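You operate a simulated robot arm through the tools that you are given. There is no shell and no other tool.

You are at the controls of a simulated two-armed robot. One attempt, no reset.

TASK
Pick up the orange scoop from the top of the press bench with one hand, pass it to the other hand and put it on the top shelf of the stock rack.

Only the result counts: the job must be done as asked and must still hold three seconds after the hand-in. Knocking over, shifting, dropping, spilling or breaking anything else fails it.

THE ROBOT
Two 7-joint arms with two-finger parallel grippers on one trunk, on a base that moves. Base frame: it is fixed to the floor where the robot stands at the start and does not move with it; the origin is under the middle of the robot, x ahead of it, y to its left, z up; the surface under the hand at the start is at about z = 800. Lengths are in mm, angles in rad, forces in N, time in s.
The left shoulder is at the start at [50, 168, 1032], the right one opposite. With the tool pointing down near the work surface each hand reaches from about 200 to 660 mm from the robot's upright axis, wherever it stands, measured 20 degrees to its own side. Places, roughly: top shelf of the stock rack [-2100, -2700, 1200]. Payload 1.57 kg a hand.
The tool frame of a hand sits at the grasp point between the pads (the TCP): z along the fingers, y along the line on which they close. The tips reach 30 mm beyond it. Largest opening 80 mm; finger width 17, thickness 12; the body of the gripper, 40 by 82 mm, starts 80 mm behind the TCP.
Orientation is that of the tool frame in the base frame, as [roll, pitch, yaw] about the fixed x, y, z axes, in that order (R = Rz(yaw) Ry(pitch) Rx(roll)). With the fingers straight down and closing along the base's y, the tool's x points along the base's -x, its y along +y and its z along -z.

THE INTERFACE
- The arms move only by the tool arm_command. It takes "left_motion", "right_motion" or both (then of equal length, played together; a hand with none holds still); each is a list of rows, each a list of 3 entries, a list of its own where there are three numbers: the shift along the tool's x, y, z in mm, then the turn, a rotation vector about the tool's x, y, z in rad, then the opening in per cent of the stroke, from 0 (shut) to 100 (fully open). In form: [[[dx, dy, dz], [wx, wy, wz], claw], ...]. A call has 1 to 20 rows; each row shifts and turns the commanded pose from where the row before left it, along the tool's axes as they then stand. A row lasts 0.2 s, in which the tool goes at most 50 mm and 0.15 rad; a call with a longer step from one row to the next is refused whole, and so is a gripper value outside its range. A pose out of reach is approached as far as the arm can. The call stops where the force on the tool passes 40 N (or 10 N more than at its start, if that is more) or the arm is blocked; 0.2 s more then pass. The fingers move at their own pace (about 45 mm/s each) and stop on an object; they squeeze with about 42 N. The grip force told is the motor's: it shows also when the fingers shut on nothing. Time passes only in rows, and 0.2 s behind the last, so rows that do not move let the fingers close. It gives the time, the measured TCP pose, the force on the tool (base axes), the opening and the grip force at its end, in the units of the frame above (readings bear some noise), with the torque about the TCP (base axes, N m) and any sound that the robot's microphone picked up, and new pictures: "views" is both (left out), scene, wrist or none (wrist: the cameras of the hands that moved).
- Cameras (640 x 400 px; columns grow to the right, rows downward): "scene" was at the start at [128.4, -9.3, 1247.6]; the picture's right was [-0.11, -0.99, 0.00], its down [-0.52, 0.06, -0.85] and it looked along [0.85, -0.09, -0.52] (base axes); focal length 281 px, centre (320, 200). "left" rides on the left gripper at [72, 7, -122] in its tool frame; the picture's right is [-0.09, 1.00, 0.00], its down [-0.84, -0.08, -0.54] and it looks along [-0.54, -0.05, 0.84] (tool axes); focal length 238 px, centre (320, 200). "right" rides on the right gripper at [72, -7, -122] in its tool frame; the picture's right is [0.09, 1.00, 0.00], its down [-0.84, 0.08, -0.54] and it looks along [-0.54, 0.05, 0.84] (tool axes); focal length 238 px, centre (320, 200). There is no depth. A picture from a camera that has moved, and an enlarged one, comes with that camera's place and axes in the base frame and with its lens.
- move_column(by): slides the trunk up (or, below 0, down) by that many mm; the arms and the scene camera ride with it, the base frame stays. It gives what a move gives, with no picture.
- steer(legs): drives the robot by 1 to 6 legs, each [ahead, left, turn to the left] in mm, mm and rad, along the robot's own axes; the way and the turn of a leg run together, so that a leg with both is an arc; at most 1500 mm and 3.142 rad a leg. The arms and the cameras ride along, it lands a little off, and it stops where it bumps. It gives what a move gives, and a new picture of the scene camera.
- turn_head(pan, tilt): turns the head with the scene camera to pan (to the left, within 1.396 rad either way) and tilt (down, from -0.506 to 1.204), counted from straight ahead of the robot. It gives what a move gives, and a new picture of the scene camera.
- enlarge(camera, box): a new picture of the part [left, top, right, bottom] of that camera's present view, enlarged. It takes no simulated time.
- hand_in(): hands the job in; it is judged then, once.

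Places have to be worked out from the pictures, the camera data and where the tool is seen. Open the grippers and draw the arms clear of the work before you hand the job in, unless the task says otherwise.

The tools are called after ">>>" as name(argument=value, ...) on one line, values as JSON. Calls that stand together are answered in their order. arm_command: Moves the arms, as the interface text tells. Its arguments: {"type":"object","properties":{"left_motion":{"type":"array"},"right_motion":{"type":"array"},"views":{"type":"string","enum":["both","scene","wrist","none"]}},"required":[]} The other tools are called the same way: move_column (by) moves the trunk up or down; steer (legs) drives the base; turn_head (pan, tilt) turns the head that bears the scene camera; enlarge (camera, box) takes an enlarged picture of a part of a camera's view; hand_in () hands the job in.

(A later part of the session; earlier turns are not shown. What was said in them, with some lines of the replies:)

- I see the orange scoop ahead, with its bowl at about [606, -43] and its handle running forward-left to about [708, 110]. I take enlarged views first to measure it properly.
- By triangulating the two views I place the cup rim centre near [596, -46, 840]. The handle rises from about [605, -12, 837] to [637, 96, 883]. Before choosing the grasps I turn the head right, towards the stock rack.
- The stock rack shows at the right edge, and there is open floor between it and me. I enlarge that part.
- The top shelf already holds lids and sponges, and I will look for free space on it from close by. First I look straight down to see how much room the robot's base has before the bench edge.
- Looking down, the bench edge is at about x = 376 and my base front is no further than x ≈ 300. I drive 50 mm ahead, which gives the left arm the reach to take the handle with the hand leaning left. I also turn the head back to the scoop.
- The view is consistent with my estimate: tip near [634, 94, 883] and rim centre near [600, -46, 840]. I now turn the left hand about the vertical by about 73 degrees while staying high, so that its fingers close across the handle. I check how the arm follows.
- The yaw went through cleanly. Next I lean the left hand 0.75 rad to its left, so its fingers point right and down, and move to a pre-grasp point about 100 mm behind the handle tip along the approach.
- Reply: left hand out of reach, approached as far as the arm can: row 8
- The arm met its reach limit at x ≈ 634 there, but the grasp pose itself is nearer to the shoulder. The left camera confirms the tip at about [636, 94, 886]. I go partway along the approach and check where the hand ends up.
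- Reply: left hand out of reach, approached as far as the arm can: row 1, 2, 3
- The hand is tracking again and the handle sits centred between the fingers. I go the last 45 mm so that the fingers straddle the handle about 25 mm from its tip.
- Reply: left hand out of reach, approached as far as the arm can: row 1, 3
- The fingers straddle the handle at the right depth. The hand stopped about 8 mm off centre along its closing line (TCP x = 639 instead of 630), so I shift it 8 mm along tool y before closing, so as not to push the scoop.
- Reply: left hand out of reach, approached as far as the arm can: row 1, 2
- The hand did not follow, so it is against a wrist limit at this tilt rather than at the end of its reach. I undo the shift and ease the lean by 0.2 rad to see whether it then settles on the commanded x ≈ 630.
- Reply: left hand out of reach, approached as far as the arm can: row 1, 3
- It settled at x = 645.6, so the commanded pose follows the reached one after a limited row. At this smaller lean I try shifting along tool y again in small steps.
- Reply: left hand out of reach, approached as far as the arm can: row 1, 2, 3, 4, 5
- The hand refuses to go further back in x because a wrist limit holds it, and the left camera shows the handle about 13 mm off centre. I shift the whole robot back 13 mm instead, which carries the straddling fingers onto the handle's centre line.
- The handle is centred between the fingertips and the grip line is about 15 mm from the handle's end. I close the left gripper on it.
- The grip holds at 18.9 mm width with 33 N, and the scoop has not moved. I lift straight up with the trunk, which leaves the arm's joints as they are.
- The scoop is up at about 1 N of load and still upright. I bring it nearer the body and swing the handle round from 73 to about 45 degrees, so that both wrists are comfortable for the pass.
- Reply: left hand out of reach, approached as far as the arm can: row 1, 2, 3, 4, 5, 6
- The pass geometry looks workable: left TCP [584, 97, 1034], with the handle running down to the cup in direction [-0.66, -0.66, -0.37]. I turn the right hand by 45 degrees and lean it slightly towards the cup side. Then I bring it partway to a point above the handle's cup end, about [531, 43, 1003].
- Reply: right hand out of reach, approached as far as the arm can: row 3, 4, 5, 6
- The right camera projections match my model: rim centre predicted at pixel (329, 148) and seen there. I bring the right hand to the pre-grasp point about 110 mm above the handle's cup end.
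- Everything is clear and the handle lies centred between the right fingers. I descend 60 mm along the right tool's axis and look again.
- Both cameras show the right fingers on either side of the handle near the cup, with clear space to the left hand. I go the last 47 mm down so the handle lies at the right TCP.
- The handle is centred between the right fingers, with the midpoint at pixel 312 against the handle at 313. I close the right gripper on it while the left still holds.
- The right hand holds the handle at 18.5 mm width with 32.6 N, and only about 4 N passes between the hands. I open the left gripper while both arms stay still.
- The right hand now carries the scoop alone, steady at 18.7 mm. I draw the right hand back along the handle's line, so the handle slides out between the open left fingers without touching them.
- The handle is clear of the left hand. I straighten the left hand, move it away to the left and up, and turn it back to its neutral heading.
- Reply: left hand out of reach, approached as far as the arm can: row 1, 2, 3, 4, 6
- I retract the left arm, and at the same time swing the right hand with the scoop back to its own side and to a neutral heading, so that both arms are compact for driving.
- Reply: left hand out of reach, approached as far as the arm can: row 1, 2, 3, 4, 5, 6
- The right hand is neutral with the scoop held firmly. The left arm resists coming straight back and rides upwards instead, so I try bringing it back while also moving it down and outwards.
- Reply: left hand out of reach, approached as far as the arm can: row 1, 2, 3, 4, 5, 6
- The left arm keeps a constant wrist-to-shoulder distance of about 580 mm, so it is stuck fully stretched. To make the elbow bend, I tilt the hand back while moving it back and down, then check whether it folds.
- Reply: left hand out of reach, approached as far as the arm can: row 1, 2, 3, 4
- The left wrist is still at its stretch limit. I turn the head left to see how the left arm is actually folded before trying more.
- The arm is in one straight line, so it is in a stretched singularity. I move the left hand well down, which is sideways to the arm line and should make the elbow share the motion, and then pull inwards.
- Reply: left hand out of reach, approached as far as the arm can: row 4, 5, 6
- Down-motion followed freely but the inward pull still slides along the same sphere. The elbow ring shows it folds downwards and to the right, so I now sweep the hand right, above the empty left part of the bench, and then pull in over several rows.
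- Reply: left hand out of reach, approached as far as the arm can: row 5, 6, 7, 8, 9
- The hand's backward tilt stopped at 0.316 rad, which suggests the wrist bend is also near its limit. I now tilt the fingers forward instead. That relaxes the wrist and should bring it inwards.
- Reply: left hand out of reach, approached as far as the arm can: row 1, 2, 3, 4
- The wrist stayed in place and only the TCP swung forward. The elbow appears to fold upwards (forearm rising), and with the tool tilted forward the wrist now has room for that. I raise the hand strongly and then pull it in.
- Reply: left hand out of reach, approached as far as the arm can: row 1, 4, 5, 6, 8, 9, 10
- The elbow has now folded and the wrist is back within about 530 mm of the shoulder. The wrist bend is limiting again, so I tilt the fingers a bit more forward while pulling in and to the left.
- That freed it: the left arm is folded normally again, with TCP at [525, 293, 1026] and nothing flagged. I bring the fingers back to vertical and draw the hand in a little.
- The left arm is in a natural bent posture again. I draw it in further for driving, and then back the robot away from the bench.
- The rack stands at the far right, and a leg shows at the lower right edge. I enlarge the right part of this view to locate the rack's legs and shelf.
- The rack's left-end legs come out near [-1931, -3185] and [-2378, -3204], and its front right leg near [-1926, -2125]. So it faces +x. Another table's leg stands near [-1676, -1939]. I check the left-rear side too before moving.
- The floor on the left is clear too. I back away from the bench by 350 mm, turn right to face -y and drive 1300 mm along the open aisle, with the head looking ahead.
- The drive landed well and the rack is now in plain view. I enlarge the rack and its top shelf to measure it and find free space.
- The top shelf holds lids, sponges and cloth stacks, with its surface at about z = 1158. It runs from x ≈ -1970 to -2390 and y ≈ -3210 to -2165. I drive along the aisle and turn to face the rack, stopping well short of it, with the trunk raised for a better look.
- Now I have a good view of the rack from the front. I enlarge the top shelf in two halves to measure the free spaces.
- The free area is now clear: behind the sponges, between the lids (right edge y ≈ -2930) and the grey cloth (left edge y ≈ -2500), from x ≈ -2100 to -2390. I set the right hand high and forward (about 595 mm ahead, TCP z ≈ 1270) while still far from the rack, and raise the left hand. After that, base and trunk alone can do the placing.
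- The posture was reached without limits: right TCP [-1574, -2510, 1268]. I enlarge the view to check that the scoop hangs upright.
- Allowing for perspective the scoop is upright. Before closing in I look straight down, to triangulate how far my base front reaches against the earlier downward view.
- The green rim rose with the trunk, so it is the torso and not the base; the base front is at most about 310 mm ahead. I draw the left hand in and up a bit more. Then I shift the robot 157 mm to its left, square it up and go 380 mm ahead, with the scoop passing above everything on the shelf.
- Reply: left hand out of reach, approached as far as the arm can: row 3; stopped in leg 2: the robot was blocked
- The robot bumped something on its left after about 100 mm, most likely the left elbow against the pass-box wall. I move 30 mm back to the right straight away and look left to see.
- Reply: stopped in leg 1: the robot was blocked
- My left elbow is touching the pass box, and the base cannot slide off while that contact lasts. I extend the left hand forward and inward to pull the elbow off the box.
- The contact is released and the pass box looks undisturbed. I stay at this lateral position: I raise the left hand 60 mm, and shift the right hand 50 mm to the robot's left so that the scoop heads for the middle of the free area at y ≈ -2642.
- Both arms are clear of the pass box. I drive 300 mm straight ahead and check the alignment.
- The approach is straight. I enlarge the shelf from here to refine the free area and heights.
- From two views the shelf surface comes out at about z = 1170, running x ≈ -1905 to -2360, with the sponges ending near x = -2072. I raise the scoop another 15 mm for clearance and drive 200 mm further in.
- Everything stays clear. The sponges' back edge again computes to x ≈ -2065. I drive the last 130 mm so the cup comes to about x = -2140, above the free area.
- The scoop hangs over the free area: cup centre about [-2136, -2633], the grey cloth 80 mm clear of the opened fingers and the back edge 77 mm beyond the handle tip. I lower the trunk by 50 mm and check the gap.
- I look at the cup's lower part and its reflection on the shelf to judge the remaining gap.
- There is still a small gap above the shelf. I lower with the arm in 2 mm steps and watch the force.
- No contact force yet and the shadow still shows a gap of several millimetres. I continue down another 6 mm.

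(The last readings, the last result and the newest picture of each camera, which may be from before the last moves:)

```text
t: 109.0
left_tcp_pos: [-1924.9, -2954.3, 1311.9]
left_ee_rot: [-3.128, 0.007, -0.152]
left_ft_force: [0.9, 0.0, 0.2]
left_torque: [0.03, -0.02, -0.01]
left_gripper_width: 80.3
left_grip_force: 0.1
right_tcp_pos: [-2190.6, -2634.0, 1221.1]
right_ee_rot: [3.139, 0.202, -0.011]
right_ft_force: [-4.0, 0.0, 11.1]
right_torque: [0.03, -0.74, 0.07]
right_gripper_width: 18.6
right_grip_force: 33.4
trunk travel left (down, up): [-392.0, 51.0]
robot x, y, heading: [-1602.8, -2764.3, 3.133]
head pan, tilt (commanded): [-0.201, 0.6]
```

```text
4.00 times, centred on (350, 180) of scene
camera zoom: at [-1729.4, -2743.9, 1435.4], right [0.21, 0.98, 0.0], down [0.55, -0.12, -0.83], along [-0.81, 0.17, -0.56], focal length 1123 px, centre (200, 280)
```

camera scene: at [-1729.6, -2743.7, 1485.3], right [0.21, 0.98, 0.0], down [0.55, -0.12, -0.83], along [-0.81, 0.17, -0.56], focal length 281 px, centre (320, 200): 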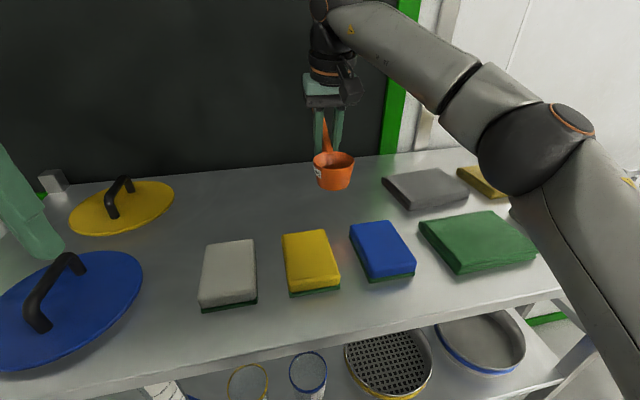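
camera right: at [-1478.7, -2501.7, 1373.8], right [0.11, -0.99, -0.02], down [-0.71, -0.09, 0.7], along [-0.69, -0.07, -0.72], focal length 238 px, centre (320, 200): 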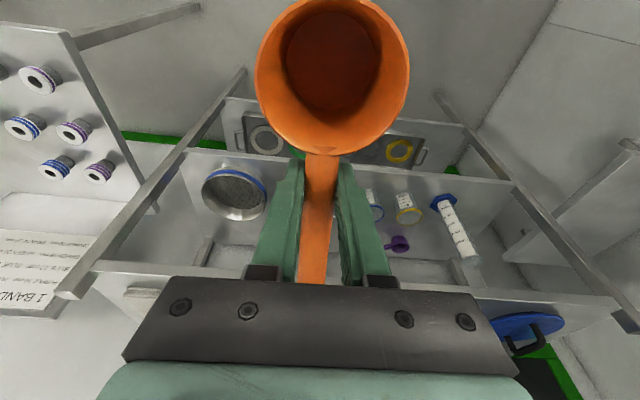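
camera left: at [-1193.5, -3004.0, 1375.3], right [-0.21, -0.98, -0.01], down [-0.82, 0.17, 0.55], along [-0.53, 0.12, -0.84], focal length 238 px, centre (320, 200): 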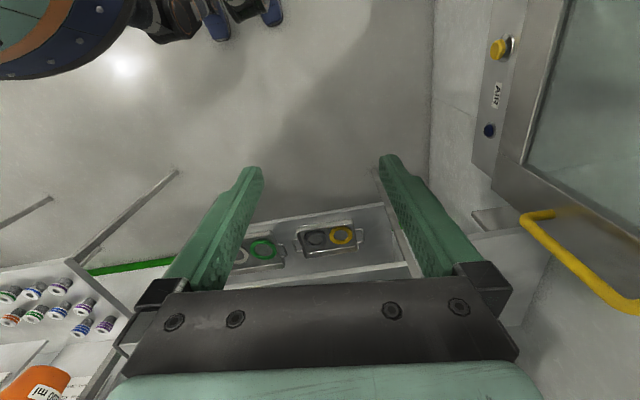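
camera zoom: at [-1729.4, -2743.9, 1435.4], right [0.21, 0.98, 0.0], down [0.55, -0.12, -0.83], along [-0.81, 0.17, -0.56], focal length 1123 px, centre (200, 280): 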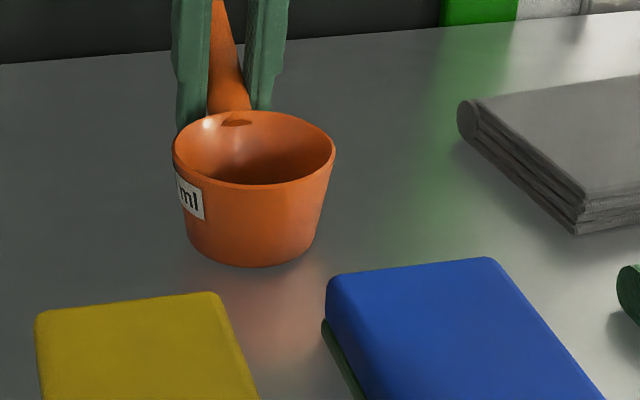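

The cup has touched down: 11 N upward at TCP z = 1221, as predicted, with the load under the cup's middle. I ease off half a millimetre and open the right gripper gradually.

>>> arm_command(right_motion=[[[-0.1, 0, -0.5], [0, 0, 0], 0], [[0, 0, 0], [0, 0, 0], 26], [[0, 0, 0], [0, 0, 0], 30], [[0, 0, 0], [0, 0, 0], 40], [[0, 0, 0], [0, 0, 0], 60], [[0, 0, 0], [0, 0, 0], 80], [[0, 0, 0], [0, 0, 0], 80], [[0, 0, 0], [0, 0, 0], 80]], views="both")

>>> enlarge(camera="scene", box=[270, 130, 430, 230])

```text
t: 110.8
left_tcp_pos: [-1925.6, -2954.6, 1311.4]
left_ee_rot: [-3.126, 0.004, -0.152]
left_ft_force: [0.5, 0.0, -0.5]
left_torque: [0.03, 0.01, -0.02]
left_gripper_width: 80.0
left_grip_force: 0.0
right_tcp_pos: [-2191.7, -2632.0, 1221.0]
right_ee_rot: [-3.14, 0.199, -0.013]
right_ft_force: [0.2, -0.7, 0.1]
right_torque: [0.0, 0.03, -0.03]
right_gripper_width: 64.2
right_grip_force: 0.1
trunk travel left (down, up): [-392.0, 51.0]
robot x, y, heading: [-1605.0, -2761.5, 3.13]
head pan, tilt (commanded): [-0.201, 0.6]
camera scene: at [-1729.9, -2743.7, 1435.2], right [0.21, 0.98, 0.0], down [0.55, -0.12, -0.83], along [-0.81, 0.17, -0.56], focal length 281 px, centre (320, 200)
camera right: at [-2094.9, -2629.1, 1326.0], right [0.08, -1.0, -0.02], down [-0.71, -0.07, 0.7], along [-0.7, -0.04, -0.72], focal length 238 px, centre (320, 200)
```

scene: 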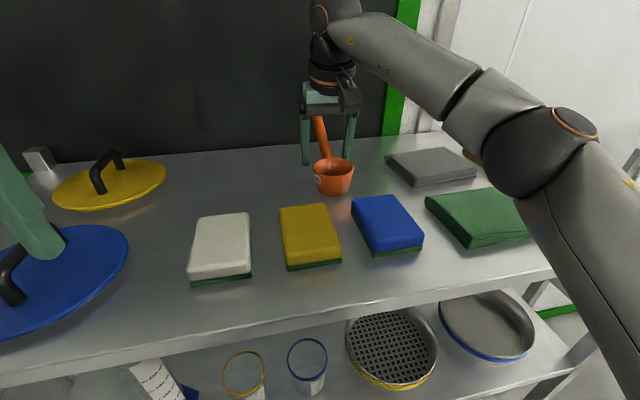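
right: 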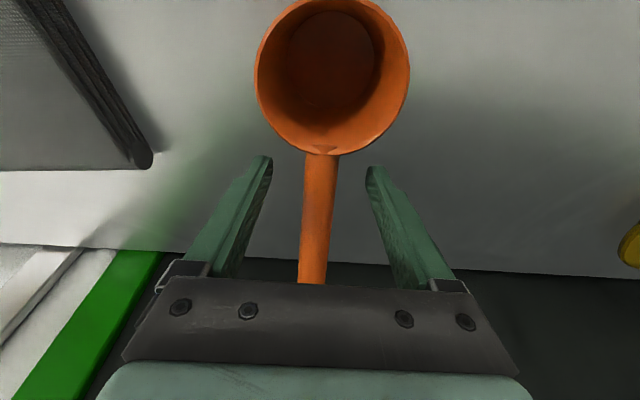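

```text
4.00 times, centred on (350, 180) of scene
camera zoom: at [-1729.9, -2743.7, 1435.2], right [0.21, 0.98, 0.0], down [0.55, -0.12, -0.83], along [-0.81, 0.17, -0.56], focal length 1123 px, centre (200, 280)
```

zoom: 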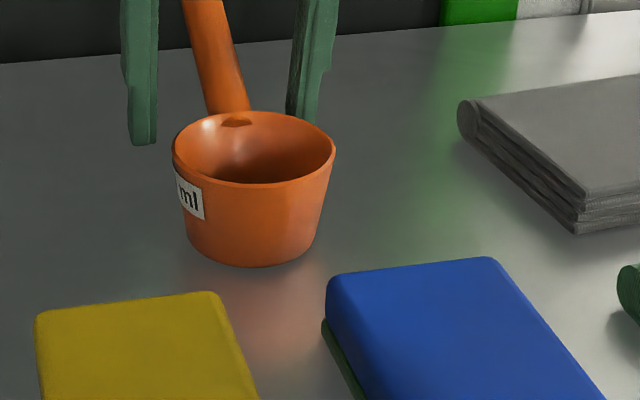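

The scoop stands upright on the shelf, free between the open fingers with no force on the hand. I raise the trunk 50 mm so the fingers go straight up past the handle.

>>> move_column(by=50)

>>> arm_command(right_motion=[[[-4, 0, -19.6], [0, 0, 0], 80], [[-4, 0, -19.6], [0, 0, 0], 80], [[0, 0, 0], [0, 0, 0], 80]], views="both")

```text
t: 111.7
left_tcp_pos: [-1925.8, -2953.9, 1361.6]
left_ee_rot: [-3.128, 0.005, -0.152]
left_ft_force: [0.7, 0.5, 0.1]
left_torque: [0.05, 0.04, 0.0]
left_gripper_width: 80.3
left_grip_force: 0.0
right_tcp_pos: [-2190.6, -2634.1, 1270.9]
right_ee_rot: [3.141, 0.198, -0.012]
right_ft_force: [-0.2, -0.9, 0.7]
right_torque: [0.02, 0.01, 0.02]
right_gripper_width: 64.0
right_grip_force: 0.0
trunk travel left (down, up): [-442.0, 1.0]
robot x, y, heading: [-1602.7, -2762.1, 3.129]
head pan, tilt (commanded): [-0.201, 0.6]
```

```text
t: 112.5
left_tcp_pos: [-1923.6, -2954.8, 1362.2]
left_ee_rot: [-3.127, 0.005, -0.151]
left_ft_force: [1.0, 0.6, -0.7]
left_torque: [-0.02, -0.01, -0.02]
left_gripper_width: 79.9
left_grip_force: 0.0
right_tcp_pos: [-2189.2, -2633.2, 1310.7]
right_ee_rot: [3.141, 0.199, -0.013]
right_ft_force: [-0.3, -0.2, -0.1]
right_torque: [0.0, 0.01, 0.0]
right_gripper_width: 64.1
right_grip_force: 0.0
trunk travel left (down, up): [-442.0, 1.0]
robot x, y, heading: [-1604.6, -2764.8, 3.133]
head pan, tilt (commanded): [-0.201, 0.6]
camera scene: at [-1730.0, -2743.5, 1485.2], right [0.21, 0.98, 0.0], down [0.55, -0.12, -0.82], along [-0.81, 0.17, -0.57], focal length 281 px, centre (320, 200)
camera right: at [-2095.2, -2628.9, 1416.2], right [0.08, -1.0, -0.02], down [-0.71, -0.07, 0.7], along [-0.7, -0.04, -0.72], focal length 238 px, centre (320, 200)
```

scene: 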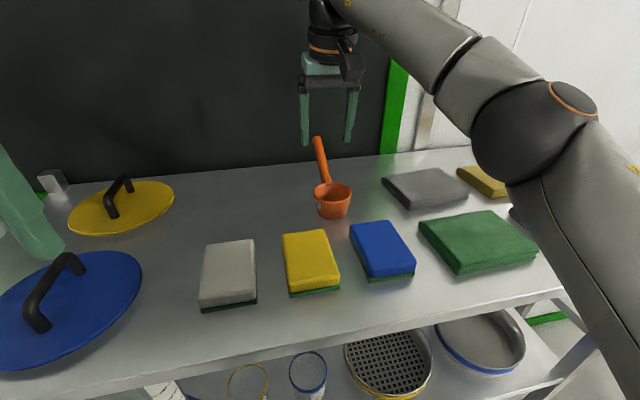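
right: 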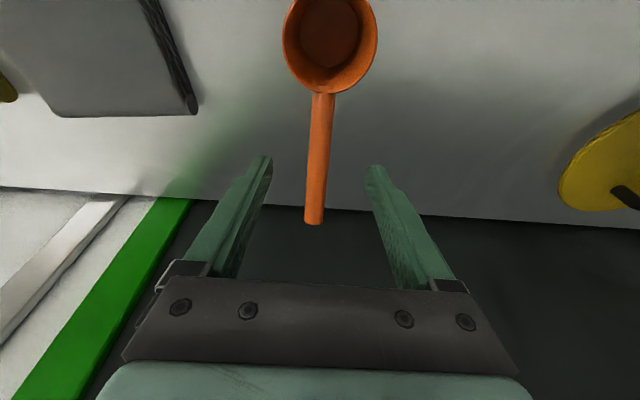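

The scoop stands alone and both hands are above everything. I drive straight back 400 mm to bring the arms clear of the shelf.

>>> steer(legs=[[-400, 0, 0]])

>>> enlarge(camera="scene", box=[240, 120, 420, 232])

```text
t: 115.0
left_tcp_pos: [-1527.7, -2958.9, 1361.9]
left_ee_rot: [-3.128, 0.005, -0.156]
left_ft_force: [0.0, 0.1, -0.8]
left_torque: [-0.03, 0.01, 0.0]
left_gripper_width: 80.0
left_grip_force: 0.0
right_tcp_pos: [-1791.1, -2636.7, 1310.5]
right_ee_rot: [3.141, 0.199, -0.015]
right_ft_force: [0.5, -0.5, -0.1]
right_torque: [0.03, 0.03, 0.0]
right_gripper_width: 63.9
right_grip_force: 0.1
trunk travel left (down, up): [-442.0, 1.0]
robot x, y, heading: [-1208.4, -2767.8, 3.133]
head pan, tilt (commanded): [-0.201, 0.6]
camera scene: at [-1330.5, -2748.4, 1485.2], right [0.21, 0.98, 0.0], down [0.55, -0.12, -0.83], along [-0.81, 0.18, -0.56], focal length 281 px, centre (320, 200)
```

scene: 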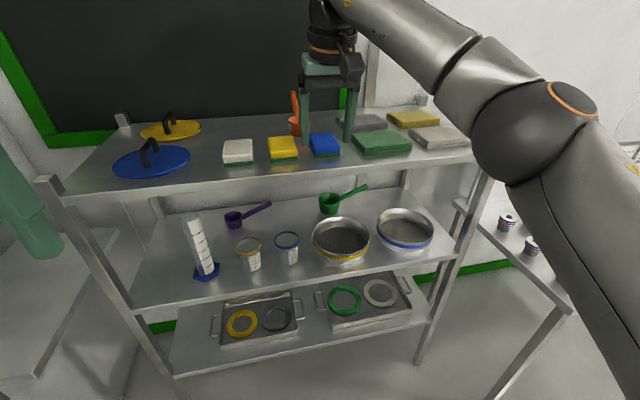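

```text
3.56 times, centred on (330, 176) of scene
camera zoom: at [-1330.5, -2748.4, 1485.2], right [0.21, 0.98, 0.0], down [0.55, -0.12, -0.83], along [-0.81, 0.18, -0.56], focal length 998 px, centre (284, 285)
```

zoom: 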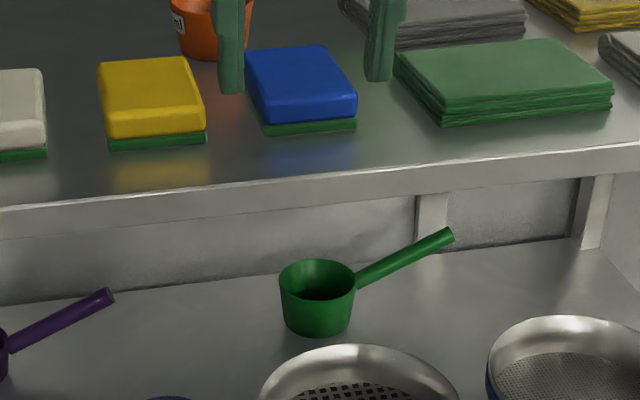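

The scoop and all the other items stand in place. I open the right gripper fully, draw the right arm in and to its own side, and take a last look.

>>> arm_command(right_motion=[[[30, -15, 5], [0, 0, 0], 100], [[30, -15, 5], [0, 0, 0], 100], [[30, -15, 5], [0, 0, 0], 100], [[30, -15, 5], [0, 0, 0], 100], [[0, 0, 0], [0, 0, 0], 100]], views="scene")

>>> turn_head(pan=0.0, tilt=0.4)

>>> enlarge(camera="scene", box=[180, 150, 480, 300])

>>> turn_head(pan=1.3, tilt=0.4)

```text
t: 116.2
left_tcp_pos: [-1528.8, -2959.2, 1361.2]
left_ee_rot: [-3.127, 0.005, -0.154]
left_ft_force: [0.9, 0.1, 0.3]
left_torque: [0.04, 0.0, 0.01]
left_gripper_width: 79.9
left_grip_force: 0.1
right_tcp_pos: [-1675.3, -2578.5, 1267.5]
right_ee_rot: [3.141, 0.2, -0.016]
right_ft_force: [-0.5, 0.0, -0.1]
right_torque: [0.01, -0.01, -0.01]
right_gripper_width: 80.0
right_grip_force: 0.0
trunk travel left (down, up): [-442.0, 1.0]
robot x, y, heading: [-1204.8, -2769.0, 3.129]
head pan, tilt (commanded): [-0.201, 0.6]
camera scene: at [-1331.3, -2748.9, 1485.2], right [0.21, 0.98, 0.0], down [0.55, -0.12, -0.82], along [-0.81, 0.18, -0.57], focal length 281 px, centre (320, 200)
```

scene: 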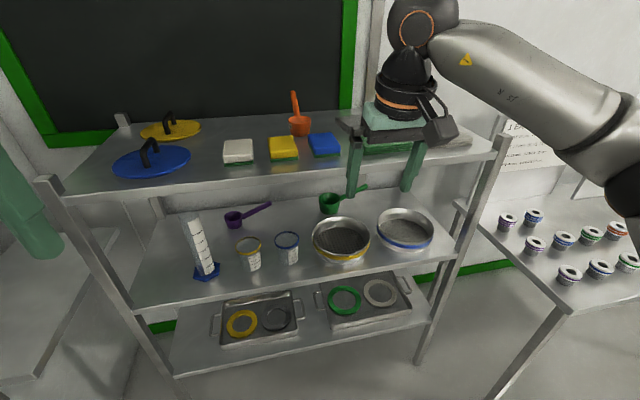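

```text
t: 116.9
left_tcp_pos: [-1528.3, -2957.7, 1361.9]
left_ee_rot: [-3.129, 0.005, -0.154]
left_ft_force: [-0.8, -0.4, 0.0]
left_torque: [0.0, -0.01, -0.04]
left_gripper_width: 80.0
left_grip_force: 0.1
right_tcp_pos: [-1675.2, -2578.1, 1267.6]
right_ee_rot: [-3.141, 0.199, -0.017]
right_ft_force: [-0.3, -0.4, -0.9]
right_torque: [-0.03, 0.0, 0.01]
right_gripper_width: 79.9
right_grip_force: 0.0
trunk travel left (down, up): [-442.0, 1.0]
robot x, y, heading: [-1206.4, -2771.5, 3.126]
head pan, tilt (commanded): [0.0, 0.4]
camera scene: at [-1337.2, -2765.8, 1503.4], right [0.02, 1.0, 0.0], down [0.39, -0.01, -0.92], along [-0.92, 0.01, -0.39], focal length 281 px, centre (320, 200)
```

scene: 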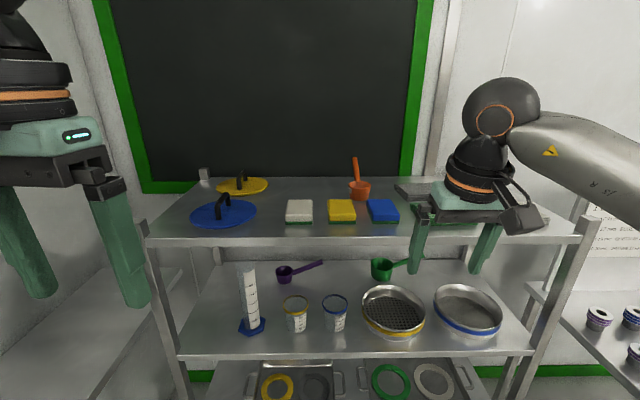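

```text
2.13 times, centred on (330, 225) of scene
camera zoom: at [-1337.2, -2765.8, 1503.4], right [0.02, 1.0, 0.0], down [0.39, -0.01, -0.92], along [-0.92, 0.01, -0.39], focal length 599 px, centre (299, 147)
```

zoom: 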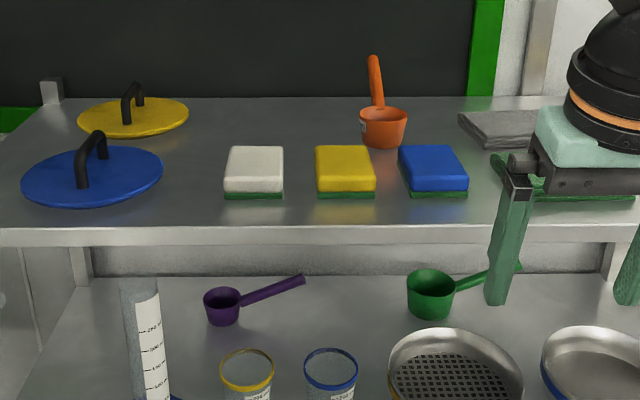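

```text
t: 118.4
left_tcp_pos: [-1527.9, -2958.6, 1361.2]
left_ee_rot: [-3.128, 0.006, -0.155]
left_ft_force: [-0.5, -0.5, -0.1]
left_torque: [0.01, -0.01, 0.01]
left_gripper_width: 79.8
left_grip_force: 0.0
right_tcp_pos: [-1673.7, -2578.4, 1268.2]
right_ee_rot: [-3.141, 0.2, -0.015]
right_ft_force: [-0.3, -0.4, -0.1]
right_torque: [0.0, 0.03, 0.01]
right_gripper_width: 80.1
right_grip_force: 0.0
trunk travel left (down, up): [-442.0, 1.0]
robot x, y, heading: [-1204.2, -2766.5, 3.127]
head pan, tilt (commanded): [1.3, 0.4]
camera scene: at [-1270.7, -2856.1, 1503.4], right [-0.96, 0.28, 0.0], down [0.11, 0.37, -0.92], along [-0.26, -0.88, -0.39], focal length 281 px, centre (320, 200)
```

scene: 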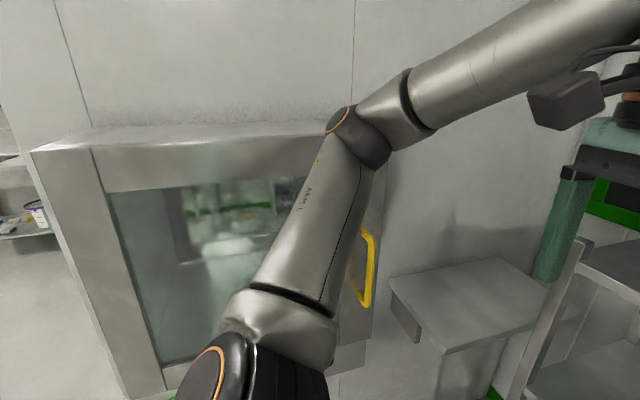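

The scoop stands upright on the top shelf of the stock rack behind the sponges. The other items are where they were, the pass box is closed and looks unmoved after the bump, and both grippers are open and clear of the work. I hand the job in.

>>> hand_in()

```text
The job is handed in.
```

The orange scoop is standing upright on the top shelf of the stock rack, in the free space behind the sponges, and I have handed the job in. The hand-in gave no verdict back.

- **Pick and pass:** the left hand took the scoop by its handle from the press bench. It passed the scoop to the right hand above the bench, and the right hand set it on the shelf.
- **Shelf:** after I backed away, the lids, sponges and cloth stacks looked undisturbed and the scoop was still standing. Both grippers are open and the arms are clear.
- **Bump on the way:** while moving sideways in front of the rack, the robot was stopped when its left elbow touched the pass box on the wall. I moved the elbow off straight away, and in the pictures the box looked closed and unmoved.
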